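You operate a simulated robot arm through the tools that you are given. There is no shell and no other tool. Be economical: measure what you need, move in short steps, check, and stop when the job is done.

Carry out the task below with a simulated robot arm. There is one attempt and no reset: what you move stays moved.

TASK
Fetch the teal bowl and set it on the hand mirror. Then take the yellow cloth and leave it on the cream album.

It is judged by the outcome, as a careful person would: the job done as asked, and still so three seconds after it is handed in. It fails if anything else is knocked over, pushed out of place, dropped, spilled or broken.

THE ROBOT
A 6-joint arm with a two-finger parallel gripper, fixed in place. Base frame: the origin is at the foot of the arm, x ahead of it, y to its left, z up; the work surface is at about z = 76. Lengths are in cm, angles in rad, forces in N, time in s.
With the tool pointing down near the work surface it reaches from about 24 to 64 cm from the base axis. Its first joint turns from -1.152 to 1.152 rad. Payload 2.7 kg.
Tool frame: the origin (TCP) lies between the finger pads and is the grasp point; the fingertips stand 2.3 cm ahead of it; z points along the fingers, y is the line along which they close. The gripper opens to 9.4 cm. The fingers are 3.8 cm wide and 1 cm thick; the gripper's body (5.4 by 9.6 cm) begins 3.9 cm behind the TCP.
Orientation is that of the tool frame in the base frame, as a unit quaternion [x, y, z, w]. With the fingers straight down and closing along the base's y, the tool's x points along the base's -x, its y along +y and its z along -z.

THE INTERFACE
- The arm moves only by the tool drive_tool. Its argument "increments" is a list of rows, each a list of 3 entries, a list of its own where there are three numbers: the opening in per cent of the stroke, from 0 (shut) to 100 (fully open), then the shift along the base's x, y, z in cm, then the turn, a rotation vector about the base's x, y, z in rad. In form: [[gripper, [dx, dy, dz], [ax, ay, az]], ...]. A call has 1 to 20 rows; each row is the pose to reach, as a shift and turn from the pose commanded when the call began. A row lasts 0.2 s, in which the tool goes at most 5 cm and 0.15 rad; a call with a longer step from one row to the next is refused whole, and so is a gripper value outside its range. A pose out of reach is approached as far as the arm can. The call stops where the force on the tool passes 40 N (or 10 N more than at its start, if that is more) or the arm is blocked; 0.2 s more then pass. The fingers move at their own pace (about 4.5 cm/s each) and stop on an object; they squeeze with about 28 N. The grip force told is the motor's: it shows also when the fingers shut on nothing. Time passes only in rows, and 0.2 s behind the last, so rows that repeat a pose let the fingers close. It gives the time, the measured TCP pose, the force on the tool (base axes), the opening and the grip force at its end, in the units of the frame above (readings bear some noise).
- Cameras (640 x 400 px; columns grow to the right, rows downward): "scene" is fixed at [8.65, -43.19, 138.76]; the picture's right is [0.62, -0.79, 0.00], its down [-0.52, -0.41, -0.75] and it looks along [0.59, 0.46, -0.66] (base axes); focal length 336 px, centre (320, 200). "wrist" rides on the gripper at [-3.9, 0, -4.4] in the tool frame; the picture's right is [0.00, -1.00, 0.00], its down [0.97, 0.00, -0.24] and it looks along [0.24, 0.00, 0.97] (tool axes); focal length 218 px, centre (320, 200).
- grab_frame(camera): a new picture of that camera. No time passes.
- point_at(camera, pixels): for up to 12 pixels [column, row] of the newest picture of that camera ("zoom" is the newest enlarged one), the place [x, y, z] in the base frame of the surface seen there, good to about 0.2 cm, but the place of the scene camera against the robot may be out by one fixed shift of up to 1.8 cm in any direction. No time passes.
- close_up(camera, box): a new picture of the part [left, top, right, bottom] of that camera's present view, enlarged. No time passes.
- close_job(): hands the job in; it is judged then, once.

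Work in short steps. Measure before you move; look again where a grasp or a placing could have gone wrong, and mend it. You have 80 turns and 38 pictures in all, the two below and enlarged ones among them. Open the gripper and draw the arm clear of the work before you hand the job in, unless the task says otherwise; then end with one line.

The tools are called after ">>>" as name(argument=value, ...) on one line, values as JSON. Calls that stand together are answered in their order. drive_tool: Moves the arm, as the interface text tells. Its arguments: {"type":"object","properties":{"increments":{"type":"array","items":{"type":"array"}}},"required":["increments"]} The other tools are called the same way: grab_frame (camera) takes a picture; point_at (camera, pixels) gives the place of the surface under pixels of a picture; close_up (camera, box) takes an enlarged picture of a part of a camera's view; close_job () hands the job in.

At the start:

```text
time: 0.0
position: [34.4, -9.14, 109.2]
tcp_rot: [0.001, 1.0, 0.0, 0.0]
force: [0.2, 0.0, -0.5]
grip_width: 9.42
grasp_force: 0.2
```

scene: 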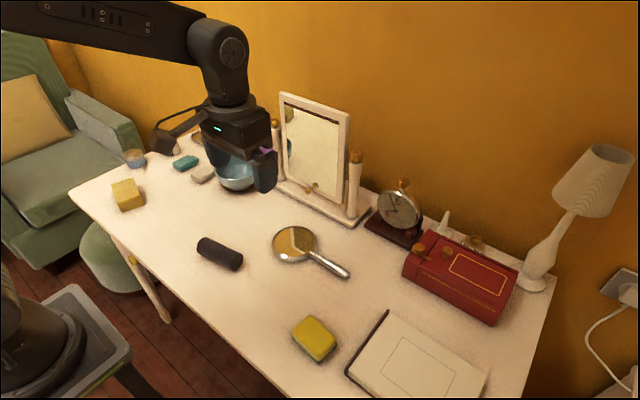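
wrist: 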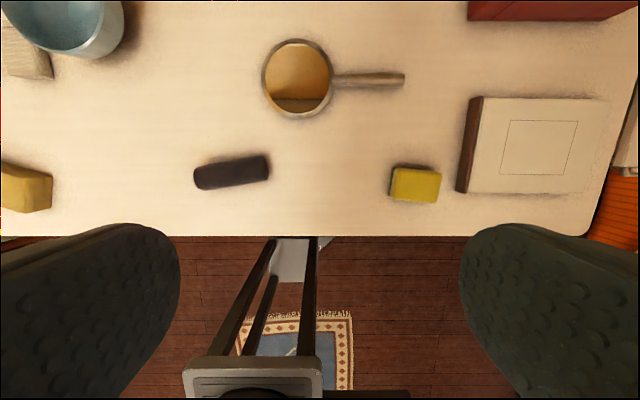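

The scene shows a teal bowl partly behind the gripper near (237,175), and two yellow items near (127,195) and (314,338). I'll enlarge them to tell which is the cloth.

>>> close_up(camera="scene", box=[80, 120, 280, 245])

>>> close_up(camera="scene", box=[180, 210, 500, 400])

>>> point_at(camera="wrist", pixels=[[300, 80], [264, 78], [333, 78], [300, 43], [300, 115], [370, 80], [415, 185], [392, 184], [440, 186], [540, 145], [25, 190], [230, 172]])

```text
3.20 times, centred on (180, 182) of scene
```

zoom: 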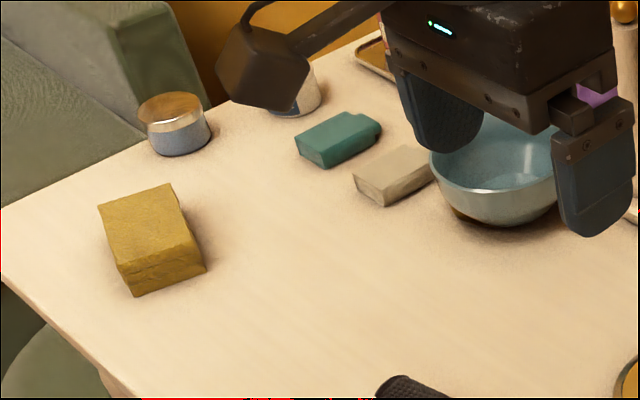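

```text
2.00 times, centred on (340, 305) of scene
```

zoom: 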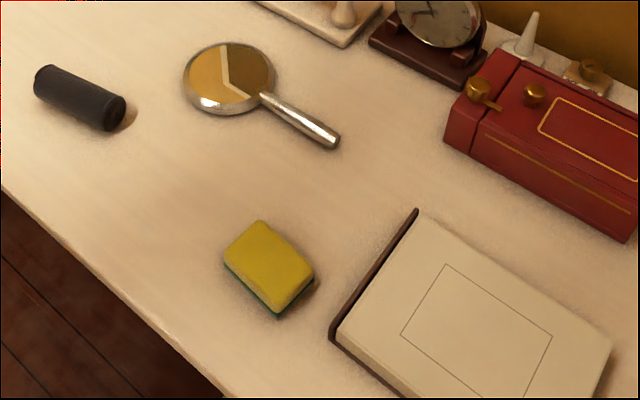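

```text
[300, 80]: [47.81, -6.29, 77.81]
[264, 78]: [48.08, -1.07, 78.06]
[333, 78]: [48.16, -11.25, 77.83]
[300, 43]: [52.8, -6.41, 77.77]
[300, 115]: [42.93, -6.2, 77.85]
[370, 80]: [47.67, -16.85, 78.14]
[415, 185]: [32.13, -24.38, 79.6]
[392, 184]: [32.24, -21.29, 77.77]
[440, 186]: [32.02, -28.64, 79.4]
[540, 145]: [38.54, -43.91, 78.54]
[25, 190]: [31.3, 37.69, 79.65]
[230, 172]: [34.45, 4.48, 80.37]
```

The mustard folded block at (127,195) is the cloth, since the item at (314,338) is a yellow-and-green sponge. I'll move left, staying high, to look at the bowl and the cloth from above.

>>> drive_tool(increments=[[100, [0, 4.5, 0], [0, 0, 0]], [100, [0, 9, 0], [0, 0, 0]], [100, [0, 13.5, 0], [0, 0, 0]], [100, [0, 18, 0], [0, 0, 0]], [100, [0, 22, 0], [0, 0, 0]], [100, [0, 26, 0], [0, 0, 0]], [100, [0, 30, 0], [0, 0, 0]], [100, [0, 34, 0], [0, 0, 0]]])

>>> grab_frame(camera="wrist")

>>> grab_frame(camera="scene")

```text
time: 1.8
position: [34.35, 24.9, 109.37]
tcp_rot: [0.0, 1.0, 0.0, 0.001]
force: [-0.6, 0.5, -0.2]
grip_width: 9.41
grasp_force: 0.1
```

```text
33 pictures are left
```

wrist: 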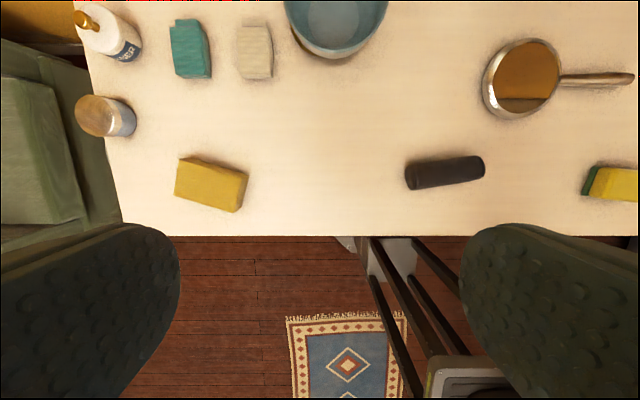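

```text
32 pictures are left
```

scene: 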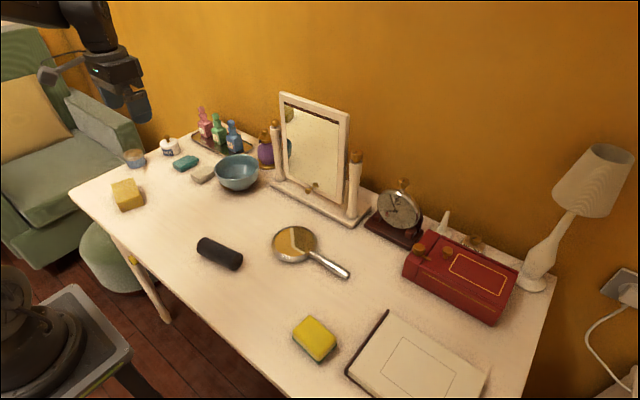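

The bowl sits forward at wrist (335,25). I'll move closer to measure its rim, and enlarge the mustard block at (210,183) before leaving.

>>> close_up(camera="wrist", box=[150, 0, 310, 220])

>>> point_at(camera="wrist", pixels=[[190, 158], [247, 172], [240, 210], [176, 194], [210, 183], [196, 178], [222, 190], [190, 50], [255, 50]])

>>> drive_tool(increments=[[100, [3, -2, 0], [0, 0, 0]], [100, [6, -4, 0], [0, 0, 0]], [100, [9, -6, 0], [0, 0, 0]], [100, [12, -8, 0], [0, 0, 0]]])

>>> grab_frame(camera="wrist")

```text
1.82 times, centred on (230, 110) of wrist
```

zoom: 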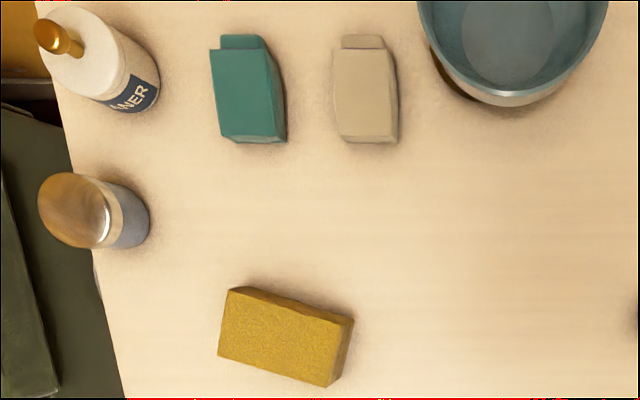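

```text
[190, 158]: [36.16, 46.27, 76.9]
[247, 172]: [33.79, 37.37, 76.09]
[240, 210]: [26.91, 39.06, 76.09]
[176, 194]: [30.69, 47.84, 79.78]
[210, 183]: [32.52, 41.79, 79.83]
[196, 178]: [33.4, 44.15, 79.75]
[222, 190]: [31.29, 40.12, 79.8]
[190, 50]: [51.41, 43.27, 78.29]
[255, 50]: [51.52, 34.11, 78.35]
```

```text
time: 2.8
position: [46.52, 16.82, 109.38]
tcp_rot: [0.001, 1.0, 0.0, 0.0]
force: [0.8, -0.4, -0.4]
grip_width: 9.4
grasp_force: 0.1
```

```text
30 pictures are left
```

wrist: 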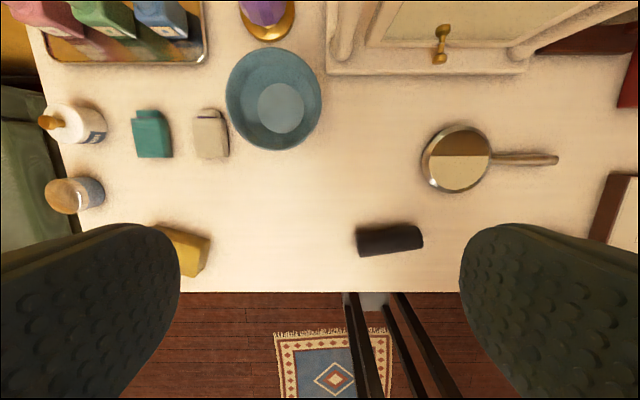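

The bowl is fully visible, spanning about (226..322, 47..150). I'll measure the rim, floor and nearby obstacles.

>>> point_at(camera="wrist", pixels=[[230, 98], [318, 95], [274, 51], [274, 146], [240, 128], [308, 128], [278, 108], [268, 28], [335, 60], [212, 130], [308, 66], [272, 38]])

>>> close_up(camera="wrist", box=[190, 10, 370, 170])

>>> close_up(camera="scene", box=[180, 110, 360, 260])

```text
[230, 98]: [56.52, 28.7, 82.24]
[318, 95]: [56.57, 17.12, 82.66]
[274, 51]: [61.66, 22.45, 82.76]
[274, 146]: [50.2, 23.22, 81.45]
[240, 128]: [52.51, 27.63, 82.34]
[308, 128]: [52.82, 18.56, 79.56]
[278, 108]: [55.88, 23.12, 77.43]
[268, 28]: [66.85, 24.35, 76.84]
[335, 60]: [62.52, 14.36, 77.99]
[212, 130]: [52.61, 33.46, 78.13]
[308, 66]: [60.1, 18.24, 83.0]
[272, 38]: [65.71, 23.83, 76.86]
```

```text
2.50 times, centred on (280, 90) of wrist
```

zoom: 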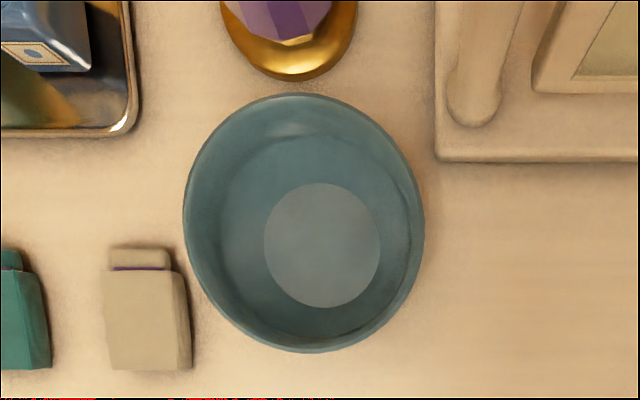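

```text
2.67 times, centred on (270, 185) of scene
```

zoom: 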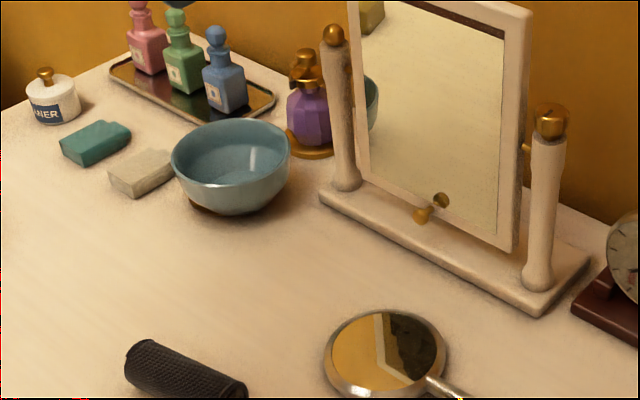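

Bowl: rim centre is about (56, 22.9), outer radius about 6, rim z about 82.7, walls steep (about 10° lean). I'll pinch the near rim (x≈50.2) with the fingers closing along x, so first I yaw 90° while coming partway down.

>>> drive_tool(increments=[[60, [0.2, 0.6, -1], [0, 0, 0.143]], [60, [0.5, 1.1, -2], [0, 0, 0.286]], [60, [0.7, 1.7, -3], [0, 0, 0.428]], [60, [0.9, 2.2, -4], [0, 0, 0.571]], [60, [1.1, 2.8, -5], [0, 0, 0.714]], [60, [1.4, 3.3, -6], [0, 0, 0.857]], [60, [1.6, 3.9, -7], [0, 0, 1.0]], [60, [1.9, 4.4, -8], [0, 0, 1.142]], [60, [2.1, 5, -10], [0, 0, 1.285]], [60, [2.4, 5.5, -12], [0, 0, 1.428]], [60, [2.7, 6.1, -14], [0, 0, 1.571]]])

>>> drive_tool(increments=[[60, [0, 0, -2], [0, -0.15, 0]], [60, [0, 0, -4], [0, -0.15, 0]]])

>>> grab_frame(camera="wrist")

>>> close_up(camera="scene", box=[140, 80, 340, 240])

```text
time: 5.2
position: [49.19, 22.95, 95.24]
tcp_rot: [0.708, -0.706, 0.0, 0.001]
force: [-0.5, 1.3, 0.3]
grip_width: 5.63
grasp_force: 0.1
```

```text
time: 5.8
position: [49.15, 22.95, 91.31]
tcp_rot: [0.705, -0.705, 0.053, -0.053]
force: [-0.3, 0.4, 1.2]
grip_width: 5.63
grasp_force: 0.1
```

```text
27 pictures are left
```

wrist: 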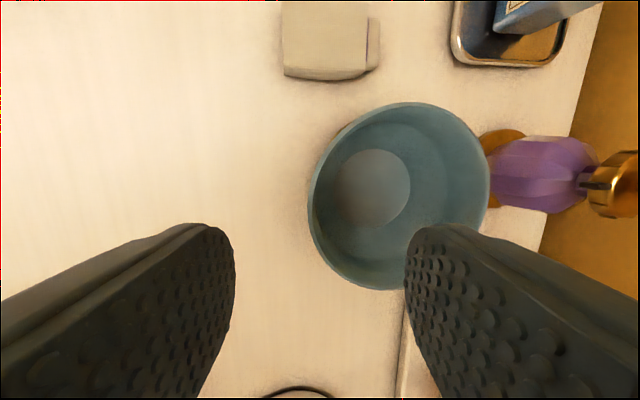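

```text
2.50 times, centred on (240, 160) of scene
```

zoom: 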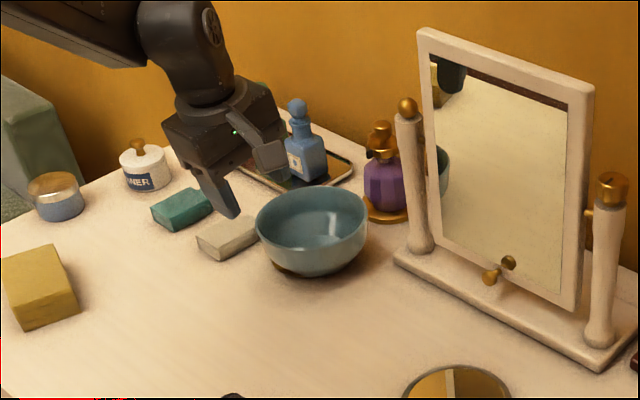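

The fingers straddle the near rim line. I'll recheck the rim from this pose: near edge at wrist (309,195), far edge (489,190).

>>> point_at(camera="wrist", pixels=[[311, 190], [313, 215], [317, 170], [486, 175], [405, 106], [375, 286], [318, 200]])

```text
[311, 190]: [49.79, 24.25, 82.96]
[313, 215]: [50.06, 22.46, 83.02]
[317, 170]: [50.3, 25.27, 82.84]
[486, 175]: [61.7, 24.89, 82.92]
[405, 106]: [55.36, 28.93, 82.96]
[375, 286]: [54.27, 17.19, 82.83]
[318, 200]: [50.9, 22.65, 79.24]
```

Near rim is at x≈49.9, z≈83. I descend to TCP (50.2, 23, 82) and close on the wall.

>>> drive_tool(increments=[[60, [0.3, 0, -3], [0, 0, 0]], [60, [0.6, 0, -6], [0, 0, 0]], [60, [0.9, 0, -8], [0, 0, 0]], [60, [1.0, 0, -9.3], [0, 0, 0]], [60, [1.0, 0, -9.3], [0, 0, 0]]])

>>> drive_tool(increments=[[30, [0, 0, 0], [0, 0, 0]], [15, [0, 0, 0], [0, 0, 0]], [0, [0, 0, 0], [0, 0, 0]], [0, [0, 0, 0], [0, 0, 0]], [0, [0, 0, 0], [0, 0, 0]], [0, [0, 0, 0], [0, 0, 0]]])

>>> close_up(camera="scene", box=[140, 80, 340, 240])

```text
time: 7.0
position: [50.18, 22.94, 81.93]
tcp_rot: [-0.705, 0.705, -0.053, 0.053]
force: [-0.4, 0.0, 0.5]
grip_width: 5.66
grasp_force: 0.1
```

```text
time: 8.4
position: [50.18, 23.0, 81.94]
tcp_rot: [0.705, -0.705, 0.053, -0.053]
force: [1.1, -0.3, 1.5]
grip_width: 1.25
grasp_force: 27.7
```

```text
2.50 times, centred on (240, 160) of scene
```

zoom: 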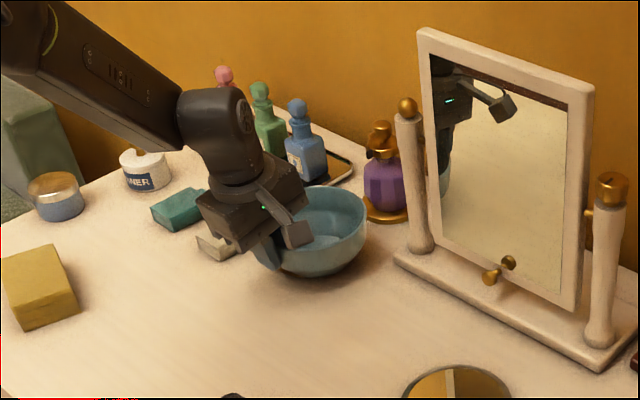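

Gripped at 1.25 cm width with 27.7 N. I lift straight up, slowly.

>>> drive_tool(increments=[[0, [0, 0, 1], [0, 0, 0]], [0, [0, 0, 2.5], [0, 0, 0]], [0, [0, 0, 4.5], [0, 0, 0]], [0, [0, 0, 7], [0, 0, 0]], [0, [0, 0, 10], [0, 0, 0]], [0, [0, 0, 12], [0, 0, 0]]])

>>> grab_frame(camera="wrist")

>>> grab_frame(camera="scene")

```text
time: 9.8
position: [50.13, 22.75, 94.08]
tcp_rot: [-0.705, 0.705, -0.052, 0.053]
force: [0.3, -0.1, -3.3]
grip_width: 1.24
grasp_force: 27.8
```

```text
24 pictures are left
```

wrist: 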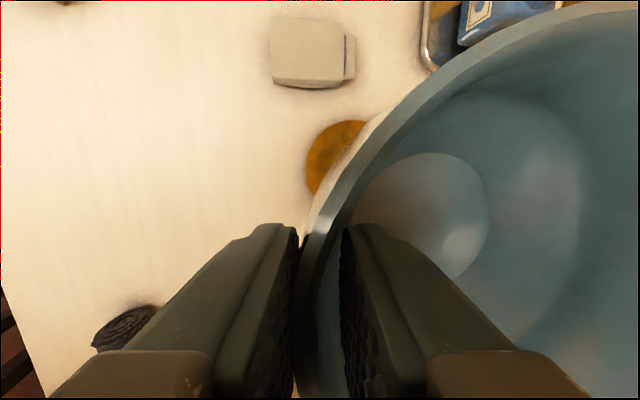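

```text
23 pictures are left
```

scene: 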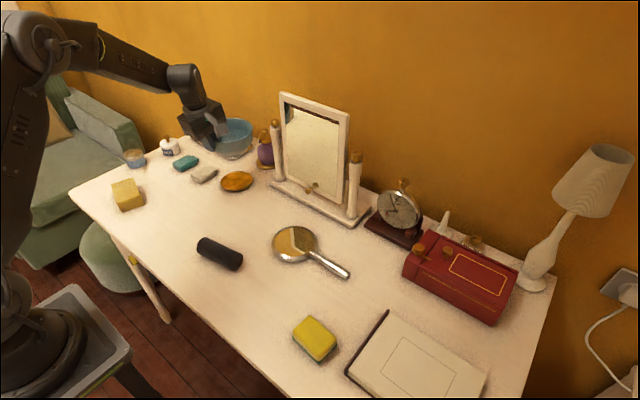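

The bowl is held; a coaster it stood on stays on the table. I'll check how it hangs (rim and coaster heights).

>>> point_at(camera="wrist", pixels=[[318, 225], [360, 160], [432, 85], [540, 25], [620, 8], [430, 200], [480, 200], [340, 140], [355, 190]])

>>> point_at(camera="scene", pixels=[[237, 181], [226, 176], [295, 244], [275, 244], [317, 244], [330, 265], [250, 185]])

>>> close_up(camera="scene", box=[170, 70, 330, 200])

```text
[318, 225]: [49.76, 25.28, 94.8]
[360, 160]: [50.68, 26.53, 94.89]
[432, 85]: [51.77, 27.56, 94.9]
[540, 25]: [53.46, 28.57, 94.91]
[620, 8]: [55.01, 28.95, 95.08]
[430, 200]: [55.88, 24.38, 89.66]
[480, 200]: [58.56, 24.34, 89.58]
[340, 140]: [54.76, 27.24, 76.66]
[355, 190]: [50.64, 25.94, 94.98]
```

```text
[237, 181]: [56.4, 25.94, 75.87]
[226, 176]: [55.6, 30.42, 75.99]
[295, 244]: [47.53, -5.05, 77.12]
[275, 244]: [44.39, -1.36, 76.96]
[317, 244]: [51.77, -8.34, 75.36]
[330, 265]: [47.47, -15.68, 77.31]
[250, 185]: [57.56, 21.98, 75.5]
```

```text
3.08 times, centred on (250, 135) of scene
```

zoom: 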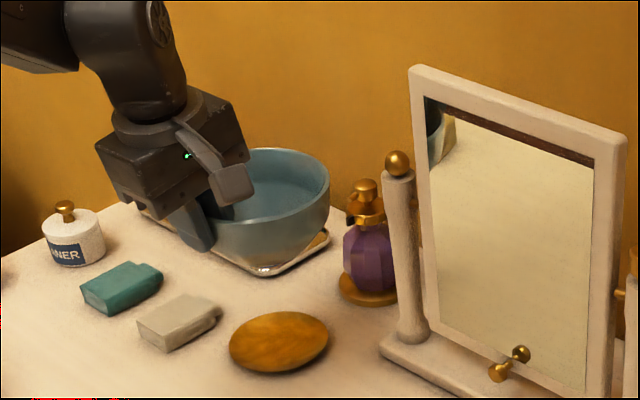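

The bowl hangs level: floor z 89.6, base ≈88.6, centre ≈(55.8, 23). The mirror disc is centred at (47.9, -6.2), so I back off in x first, then carry right.

>>> drive_tool(increments=[[0, [-2.6, 0, 0], [0, 0, 0]], [0, [-5.2, 0, 0], [0, 0, 0]], [0, [-7.9, -1, 0], [0, 0, 0]], [0, [-7.9, -4, 0], [0, 0, 0]], [0, [-7.9, -8, 0], [0, 0, 0]], [0, [-7.9, -12, 0], [0, 0, 0]], [0, [-7.9, -16, 0], [0, 0, 0]], [0, [-7.9, -20, 0], [0, 0, 0]], [0, [-7.9, -24, 0], [0, 0, 0]], [0, [-7.9, -27, 0], [0, 0, 0]], [0, [-7.9, -29.2, 0], [0, 0, 0]], [0, [-7.9, -29.2, 0], [0, 0, 0]]])

>>> grab_frame(camera="wrist")

>>> close_up(camera="scene", box=[190, 130, 400, 300])

```text
time: 12.4
position: [42.28, -6.3, 93.96]
tcp_rot: [-0.705, 0.705, -0.053, 0.054]
force: [-0.4, 0.2, -3.6]
grip_width: 1.23
grasp_force: 28.6
```

```text
21 pictures are left
```

wrist: 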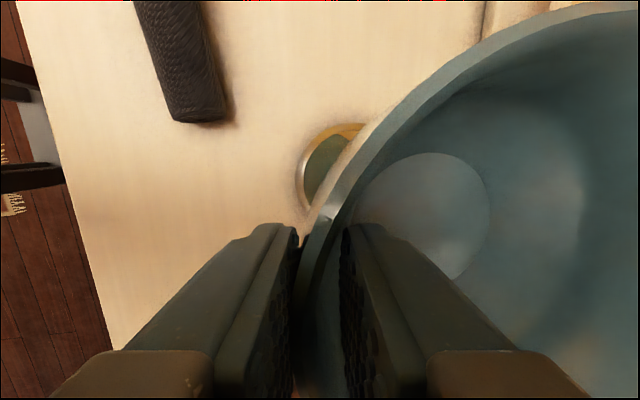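

```text
2.35 times, centred on (295, 215) of scene
```

zoom: 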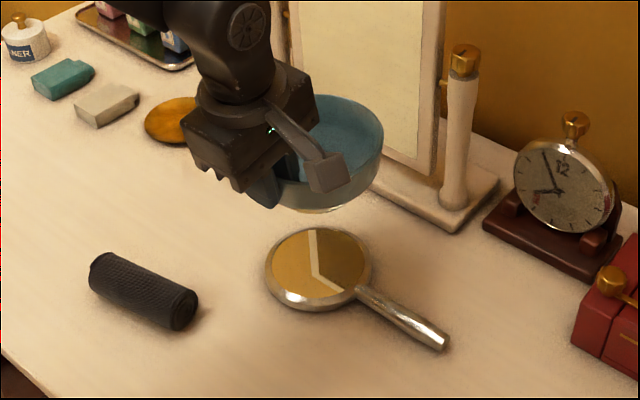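

Next I check the mirror's visible edge and the bowl's rim in this frame before lowering.

>>> point_at(camera="wrist", pixels=[[299, 180], [305, 155], [325, 133], [350, 126], [330, 160], [318, 225], [432, 85], [620, 8], [430, 200]])

>>> point_at(camera="scene", pixels=[[310, 200]])

```text
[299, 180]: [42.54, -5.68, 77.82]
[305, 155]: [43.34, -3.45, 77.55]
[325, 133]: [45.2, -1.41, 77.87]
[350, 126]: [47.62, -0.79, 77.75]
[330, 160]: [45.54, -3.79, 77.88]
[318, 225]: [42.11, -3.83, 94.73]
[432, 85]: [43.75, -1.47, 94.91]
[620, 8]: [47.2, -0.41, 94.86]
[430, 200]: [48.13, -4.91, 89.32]
```

```text
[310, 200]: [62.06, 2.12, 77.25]
```

Mirror centre ≈(47.7, -6.1) and bowl centre ≈(47.9, -6.2), so they are aligned. I lower to just above, then creep until contact.

>>> drive_tool(increments=[[0, [0, 0, -2.5], [0, 0, 0]], [0, [0, 0, -5], [0, 0, 0]], [0, [0, 0, -7.5], [0, 0, 0]], [0, [0, 0, -9], [0, 0, 0]], [0, [0, 0, -9.6], [0, 0, 0]], [0, [0, 0, -9.6], [0, 0, 0]]])

>>> drive_tool(increments=[[0, [0, 0, -0.2], [0, 0, 0]], [0, [0, 0, -0.4], [0, 0, 0]], [0, [0, 0, -0.6], [0, 0, 0]], [0, [0, 0, -0.75], [0, 0, 0]], [0, [0, 0, -0.75], [0, 0, 0]]])

>>> close_up(camera="scene", box=[230, 170, 390, 300])

```text
time: 13.8
position: [42.3, -6.23, 84.55]
tcp_rot: [0.706, -0.704, 0.053, -0.053]
force: [0.5, 0.1, -4.4]
grip_width: 1.24
grasp_force: 28.1
```

```text
time: 15.0
position: [42.28, -6.37, 83.8]
tcp_rot: [-0.705, 0.706, -0.053, 0.053]
force: [0.3, 0.0, -4.2]
grip_width: 1.23
grasp_force: 28.1
```

```text
3.08 times, centred on (310, 235) of scene
```

zoom: 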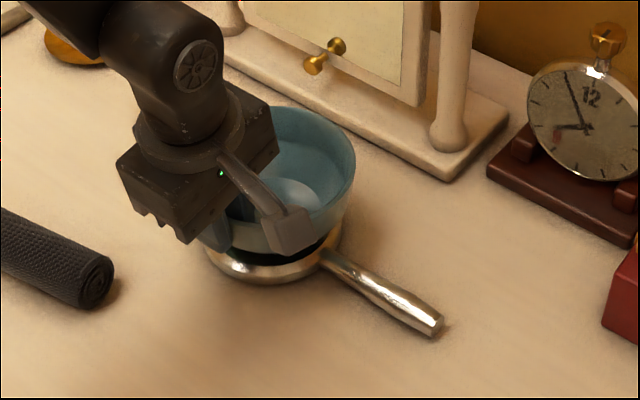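

Still carrying the full weight (-4.2 N), so there is no contact yet. I keep creeping down.

>>> drive_tool(increments=[[0, [0, 0, -0.15], [0, 0, 0]], [0, [0, 0, -0.3], [0, 0, 0]], [0, [0, 0, -0.4], [0, 0, 0]], [0, [0, 0, -0.4], [0, 0, 0]]])

```text
time: 16.0
position: [42.27, -6.32, 83.31]
tcp_rot: [0.705, -0.705, 0.054, -0.054]
force: [-2.8, -0.7, 4.0]
grip_width: 1.23
grasp_force: 28.3
```

Force flipped to +4 N, so the bowl is resting on the mirror. I open gently and draw straight up.

>>> drive_tool(increments=[[20, [0, 0, 0], [0, 0, 0]], [35, [0, 0, 0], [0, 0, 0]], [45, [0, 0, 0], [0, 0, 0]], [45, [0, 0, 0], [0, 0, 0]], [45, [0, 0, 0], [0, 0, 0]]])

>>> drive_tool(increments=[[45, [-0.2, 0, 1.5], [0, 0, 0]], [45, [-0.4, 0, 3.5], [0, 0, 0]], [45, [-0.6, 0, 7], [0, 0, 0]], [45, [-0.8, 0, 11], [0, 0, 0]], [45, [-1, 0, 15], [0, 0, 0]]])

>>> grab_frame(camera="wrist")

>>> close_up(camera="scene", box=[200, 150, 400, 310])

```text
time: 17.2
position: [42.16, -6.26, 83.27]
tcp_rot: [0.706, -0.704, 0.053, -0.053]
force: [-0.2, -0.3, 0.5]
grip_width: 4.23
grasp_force: 0.2
```

```text
time: 18.4
position: [41.05, -6.25, 98.3]
tcp_rot: [0.706, -0.705, 0.052, -0.052]
force: [0.1, 0.0, 0.1]
grip_width: 4.23
grasp_force: 0.2
```

```text
18 pictures are left
```

wrist: 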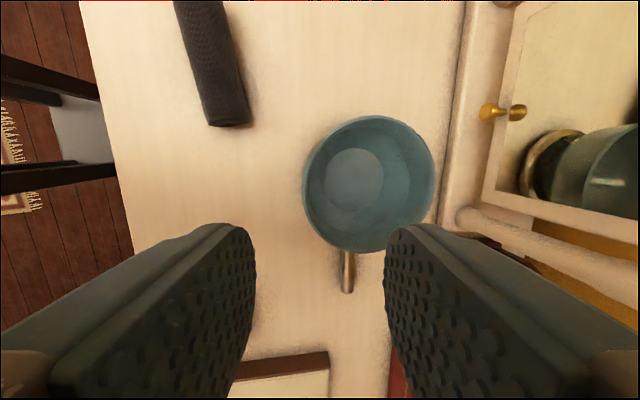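

```text
2.50 times, centred on (300, 230) of scene
```

zoom: 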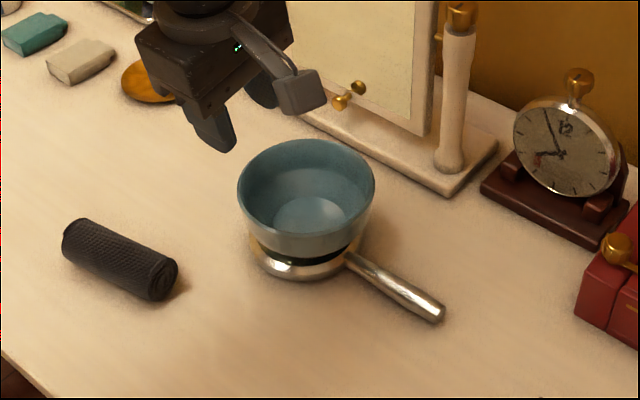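

The bowl sits level on the mirror. Now I move high over to the cloth, taking out the tilt, and measure it.

>>> drive_tool(increments=[[70, [-1, 3, 1], [0, 0.15, 0]], [70, [-2, 7, 1], [0, 0.15, 0]], [70, [-3, 11, 1], [0, 0.15, 0]], [70, [-4, 15, 1], [0, 0.15, 0]], [70, [-5, 19, 1], [0, 0.15, 0]], [70, [-6, 23, 1], [0, 0.15, 0]], [70, [-7, 27, 1], [0, 0.15, 0]], [70, [-8, 31, 1], [0, 0.15, 0]], [70, [-8.5, 35, 1], [0, 0.15, 0]], [70, [-9, 38, 1], [0, 0.15, 0]], [70, [-9, 40, 1], [0, 0.15, 0]], [70, [-9, 40, 1], [0, 0.15, 0]]])

>>> grab_frame(camera="wrist")

```text
time: 21.0
position: [32.21, 33.66, 99.25]
tcp_rot: [0.708, -0.707, -0.001, 0.001]
force: [-0.7, -0.2, 0.1]
grip_width: 6.57
grasp_force: 0.0
```

```text
16 pictures are left
```

wrist: 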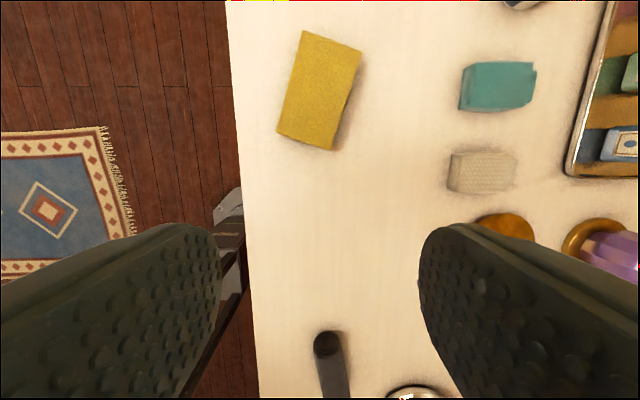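

>>> point_at(camera="wrist", pixels=[[306, 34], [358, 52], [331, 146], [280, 132], [319, 92], [340, 120], [352, 90], [293, 83], [333, 42], [306, 138]])

>>> close_up(camera="wrist", box=[240, 10, 400, 170])

```text
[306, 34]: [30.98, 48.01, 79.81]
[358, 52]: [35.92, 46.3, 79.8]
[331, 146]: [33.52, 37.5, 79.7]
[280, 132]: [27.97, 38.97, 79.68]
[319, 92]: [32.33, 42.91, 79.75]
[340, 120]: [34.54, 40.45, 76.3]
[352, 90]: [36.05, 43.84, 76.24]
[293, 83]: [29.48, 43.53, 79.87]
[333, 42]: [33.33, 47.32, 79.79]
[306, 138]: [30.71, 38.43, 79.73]
```

```text
2.50 times, centred on (320, 90) of wrist
```

zoom: 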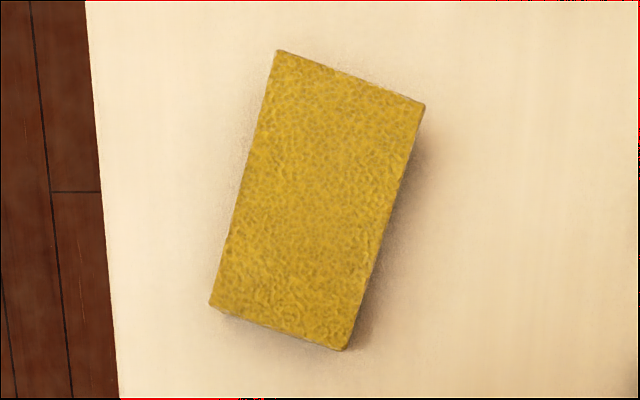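

The cloth is about 5.5 × 9.3 cm, centre (32.1, 42.7), top z 79.8, long axis turned 0.28 rad from y. I align with yaw -0.28 and stop above it.

>>> drive_tool(increments=[[85, [0, 3, -2], [0, 0, -0.14]], [85, [0, 6, -4], [0, 0, -0.28]], [85, [-0.1, 9, -7], [0, 0, -0.28]], [85, [-0.1, 9, -11], [0, 0, -0.28]], [85, [-0.1, 9, -14], [0, 0, -0.28]], [85, [-0.1, 9, -14], [0, 0, -0.28]]])

>>> grab_frame(camera="wrist")

>>> close_up(camera="scene", box=[60, 110, 240, 250])

```text
time: 22.4
position: [32.35, 42.71, 85.2]
tcp_rot: [-0.602, 0.799, 0.0, 0.0]
force: [-0.2, 0.5, -0.3]
grip_width: 7.98
grasp_force: 0.1
```

```text
14 pictures are left
```

wrist: 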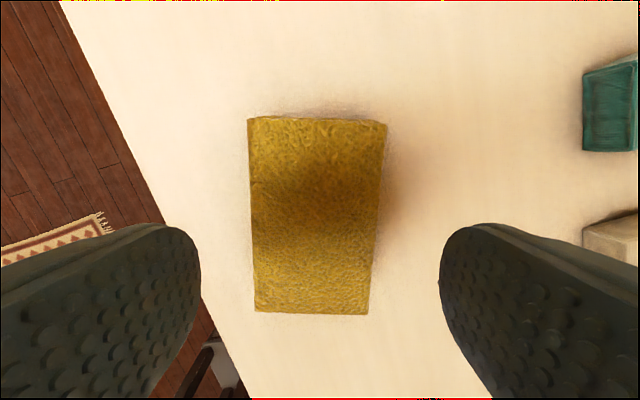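

```text
2.86 times, centred on (150, 180) of scene
```

zoom: 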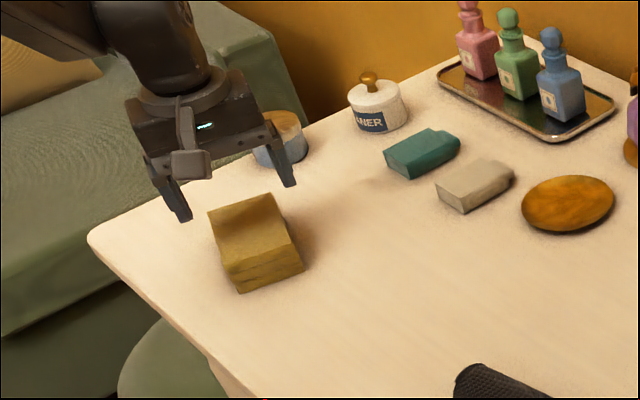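

Well aligned, with the cloth centred between the fingers at column ~317. I descend to z 78.8 and close.

>>> drive_tool(increments=[[85, [-0.2, 0, -2.5], [0, 0, 0]], [85, [-0.2, 0, -5], [0, 0, 0]], [85, [-0.2, 0, -6.4], [0, 0, 0]], [85, [-0.2, 0, -6.4], [0, 0, 0]], [50, [-0.2, 0, -6.4], [0, 0, 0]], [20, [-0.2, 0, -6.4], [0, 0, 0]], [0, [-0.2, 0, -6.4], [0, 0, 0]], [0, [-0.2, 0, -6.4], [0, 0, 0]], [0, [-0.2, 0, -6.4], [0, 0, 0]]])

>>> drive_tool(increments=[[0, [0, 0, 1.5], [0, 0, 0]], [0, [0, 0, 4], [0, 0, 0]], [0, [0, 0, 8], [0, 0, 0]], [0, [0, 0, 12], [0, 0, 0]], [0, [0, 0, 16], [0, 0, 0]], [0, [0, 0, 20], [0, 0, 0]]])

>>> grab_frame(camera="scene")

```text
time: 24.4
position: [32.01, 42.63, 78.86]
tcp_rot: [-0.602, 0.799, 0.0, 0.0]
force: [-0.5, -0.2, 1.0]
grip_width: 6.18
grasp_force: 28.0
```

```text
time: 25.8
position: [31.83, 42.69, 98.9]
tcp_rot: [-0.602, 0.798, 0.0, 0.0]
force: [-1.5, 0.5, -0.9]
grip_width: 6.17
grasp_force: 27.8
```

```text
12 pictures are left
```

scene: 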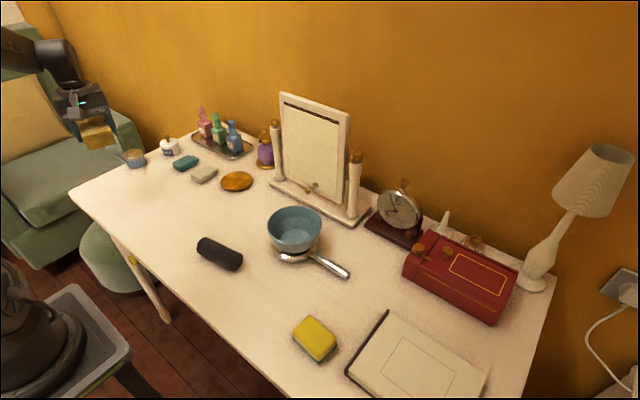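

Held at 6.17 cm, lifted clear. I carry it across to above the album (38.5, -44) at height, turning the tool back to yaw 0 on the way.

>>> drive_tool(increments=[[0, [0.4, -4.3, 0], [0, 0, -0.065]], [0, [0.7, -8.6, 0], [0, 0, -0.13]], [0, [1.0, -12.9, 0], [0, 0, -0.195]], [0, [1.3, -17.2, 0], [0, 0, -0.26]], [0, [1.6, -21.5, 0], [0, 0, -0.325]], [0, [2, -25.8, 0], [0, 0, -0.39]], [0, [2.3, -30.1, 0], [0, 0, -0.455]], [0, [2.6, -34.4, 0], [0, 0, -0.52]], [0, [2.9, -38.7, 0], [0, 0, -0.585]], [0, [3.2, -43, 0], [0, 0, -0.65]], [0, [3.5, -47.3, 0], [0, 0, -0.715]], [0, [3.8, -51.6, 0], [0, 0, -0.78]], [0, [4.1, -55.9, 0], [0, 0, -0.845]], [0, [4.4, -60.2, 0], [0, 0, -0.91]], [0, [4.7, -64.5, 0], [0, 0, -0.975]], [0, [5, -68.8, 0], [0, 0, -1.04]], [0, [5.3, -73, 0], [0, 0, -1.105]], [0, [5.5, -77, 0], [0, 0, -1.17]], [0, [5.5, -80, 0], [0, 0, -1.235]], [0, [5.5, -80, 0], [0, 0, -1.29]]])

>>> grab_frame(camera="wrist")

>>> grab_frame(camera="scene")

```text
time: 30.0
position: [37.44, -37.22, 99.03]
tcp_rot: [0.0, 1.0, 0.0, 0.0]
force: [-0.2, 0.1, -0.4]
grip_width: 6.12
grasp_force: 28.0
```

```text
11 pictures are left
```

wrist: 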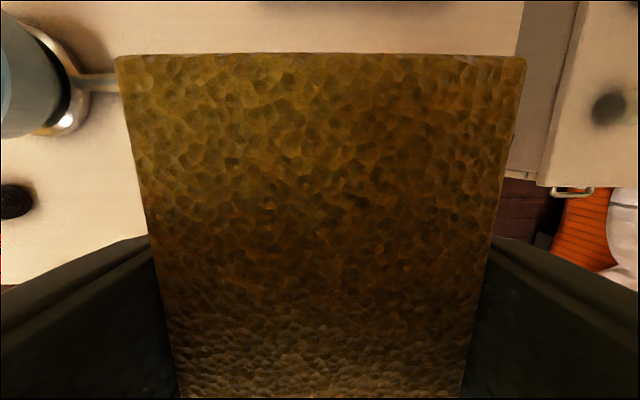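

```text
10 pictures are left
```

scene: 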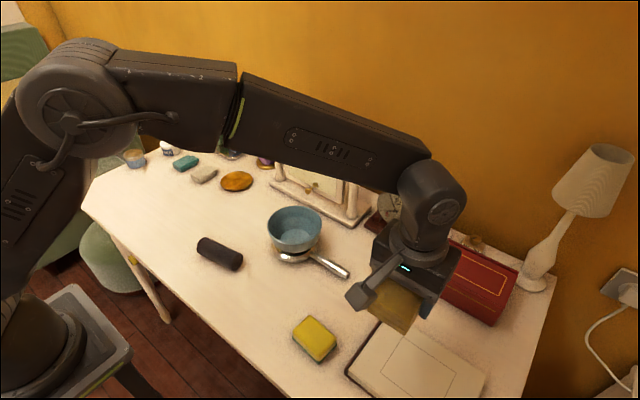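

The album's centre is (38.5, -43.9) with top z ≈78.5 from the wrist view, and the cloth bottom is 2.8 below the TCP. I move over the centre and come down to just above contact.

>>> drive_tool(increments=[[0, [0.5, -3.3, 0], [0, 0, 0]], [0, [1.1, -6.7, 0], [0, 0, 0]], [0, [1.1, -6.7, -4], [0, 0, 0]], [0, [1.1, -6.7, -8], [0, 0, 0]], [0, [1.1, -6.7, -12], [0, 0, 0]], [0, [1.1, -6.7, -15], [0, 0, 0]], [0, [1.1, -6.7, -16.5], [0, 0, 0]], [0, [1.1, -6.7, -16.5], [0, 0, 0]]])

>>> close_up(camera="scene", box=[320, 240, 560, 400])

```text
time: 31.8
position: [38.6, -43.96, 82.36]
tcp_rot: [-0.001, 1.0, 0.0, 0.0]
force: [-0.9, -0.1, -0.7]
grip_width: 6.11
grasp_force: 27.7
```

```text
2.50 times, centred on (440, 320) of scene
```

zoom: 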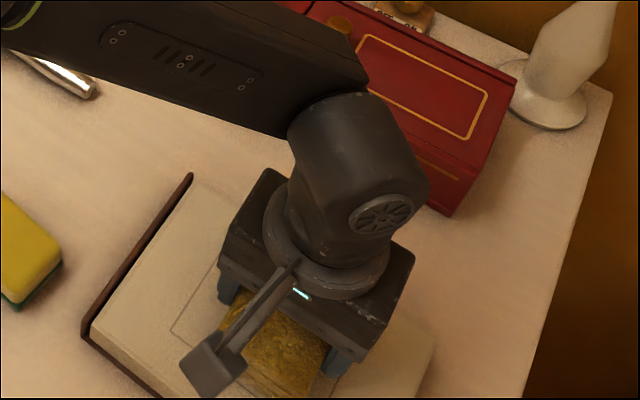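

The cloth is over the printed square. Creeping down to contact.

>>> drive_tool(increments=[[0, [0, 0, -0.3], [0, 0, 0]], [0, [0, 0, -0.6], [0, 0, 0]], [0, [0, 0, -0.8], [0, 0, 0]], [0, [0, 0, -0.95], [0, 0, 0]], [0, [0, 0, -0.95], [0, 0, 0]]])

```text
time: 33.0
position: [38.65, -43.96, 81.49]
tcp_rot: [-0.002, 1.0, 0.0, 0.0]
force: [0.2, 0.6, -0.8]
grip_width: 6.11
grasp_force: 28.1
```

>>> drive_tool(increments=[[0, [0, 0, -0.15], [0, 0, 0]], [0, [0, 0, -0.3], [0, 0, 0]], [0, [0, 0, -0.3], [0, 0, 0]]])

```text
time: 33.8
position: [38.52, -43.93, 81.42]
tcp_rot: [-0.001, 1.0, -0.001, 0.001]
force: [-6.4, 5.2, 21.3]
grip_width: 6.13
grasp_force: 28.0
```

Contact (21 N). I ease up 0.2 cm, open, and lift straight up.

>>> drive_tool(increments=[[0, [0, 0, 0.2], [0, 0, 0]], [75, [0, 0, 0.2], [0, 0, 0]], [85, [0, 0, 0.2], [0, 0, 0]], [85, [0, 0, 0.2], [0, 0, 0]], [85, [0, 0, 0.2], [0, 0, 0]]])

>>> drive_tool(increments=[[85, [0, 0, 1.5], [0, 0, 0]], [85, [0, 0, 4], [0, 0, 0]], [85, [0, 0, 8], [0, 0, 0]], [85, [0, 0, 12], [0, 0, 0]], [85, [0, 0, 16], [0, 0, 0]], [85, [0, 4, 20], [0, 0, 0]], [85, [-1, 8, 24], [0, 0, 0]], [85, [-2, 12, 26], [0, 0, 0]], [85, [-3, 16, 28], [0, 0, 0]], [85, [-4, 20, 28], [0, 0, 0]], [85, [-4, 24, 28], [0, 0, 0]], [85, [-4, 28, 28], [0, 0, 0]], [85, [-4, 32, 28], [0, 0, 0]]])

>>> grab_frame(camera="scene")

>>> grab_frame(camera="wrist")

```text
time: 35.0
position: [38.54, -43.96, 81.37]
tcp_rot: [-0.002, 1.0, 0.0, 0.0]
force: [-1.0, 0.4, 0.3]
grip_width: 8.0
grasp_force: 0.1
```

```text
refused: row 6 steps farther than a row can; nothing moved
```

```text
8 pictures are left
```

scene: 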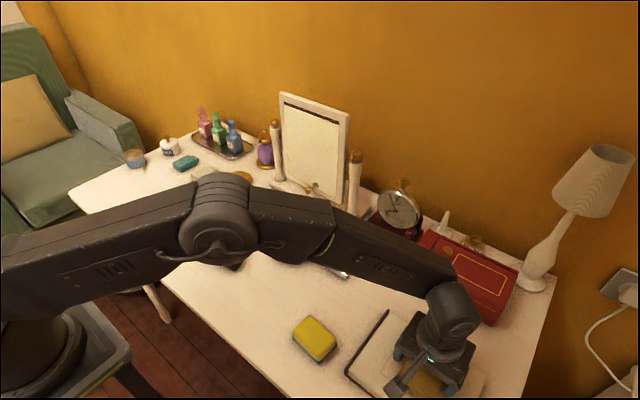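

```text
7 pictures are left
```

wrist: 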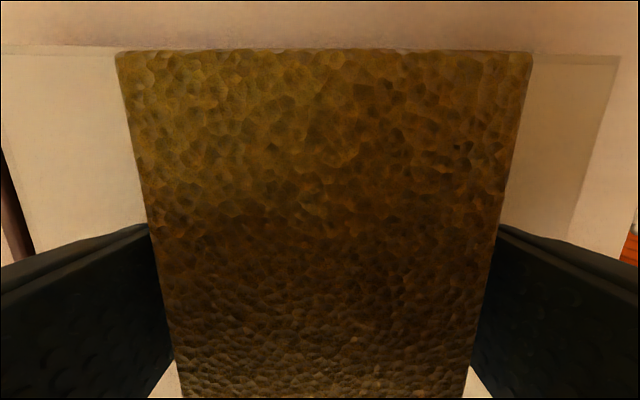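

The lift was refused for one step being too long, and the fingers are open. I lift again in smaller steps.

>>> drive_tool(increments=[[85, [0, 0, 1.5], [0, 0, 0]], [85, [0, 0, 4], [0, 0, 0]], [85, [0, 0, 8], [0, 0, 0]], [85, [0, 0, 12], [0, 0, 0]], [85, [0, 0, 16], [0, 0, 0]], [85, [0, 2, 20], [0, 0, 0]], [85, [-1, 5, 23], [0, 0, 0]], [85, [-2, 9, 24], [0, 0, 0]], [85, [-3, 13, 25], [0, 0, 0]], [85, [-4, 17, 25], [0, 0, 0]], [85, [-4, 21, 25], [0, 0, 0]], [85, [-4, 25, 25], [0, 0, 0]]])

>>> grab_frame(camera="scene")

>>> grab_frame(camera="wrist")

```text
time: 37.6
position: [34.62, -18.92, 106.35]
tcp_rot: [0.0, 1.0, 0.0, -0.001]
force: [0.2, 0.4, 0.4]
grip_width: 7.99
grasp_force: 0.1
```

```text
6 pictures are left
```

scene: 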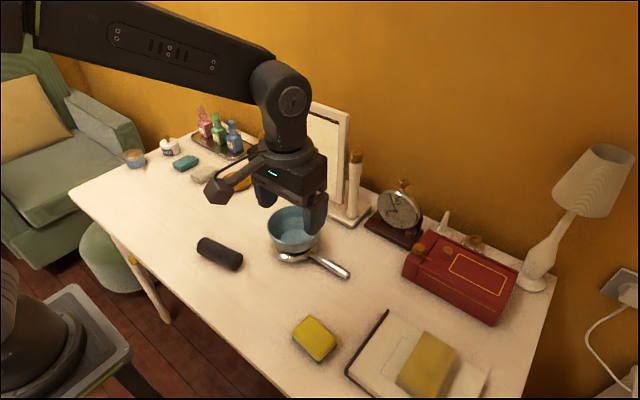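

```text
5 pictures are left
```

wrist: 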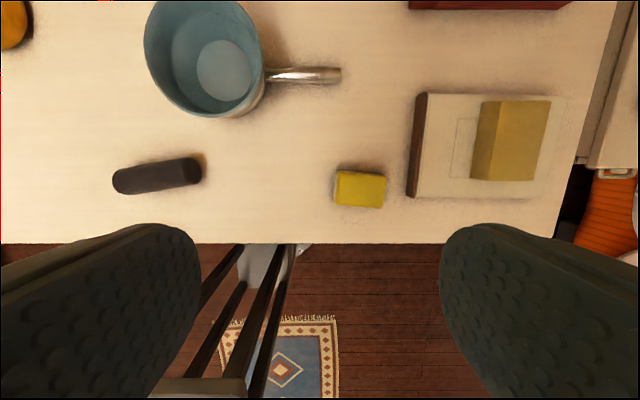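

The bowl sits level on the mirror and the cloth lies fully on the album at wrist (510,140). Nothing else has moved and the arm is clear, so I hand in.

>>> close_job()

```text
The job is handed in.
```

The teal bowl is on the hand mirror and the yellow cloth is on the cream album. The final pictures show everything else in its place, the gripper open and the arm clear.
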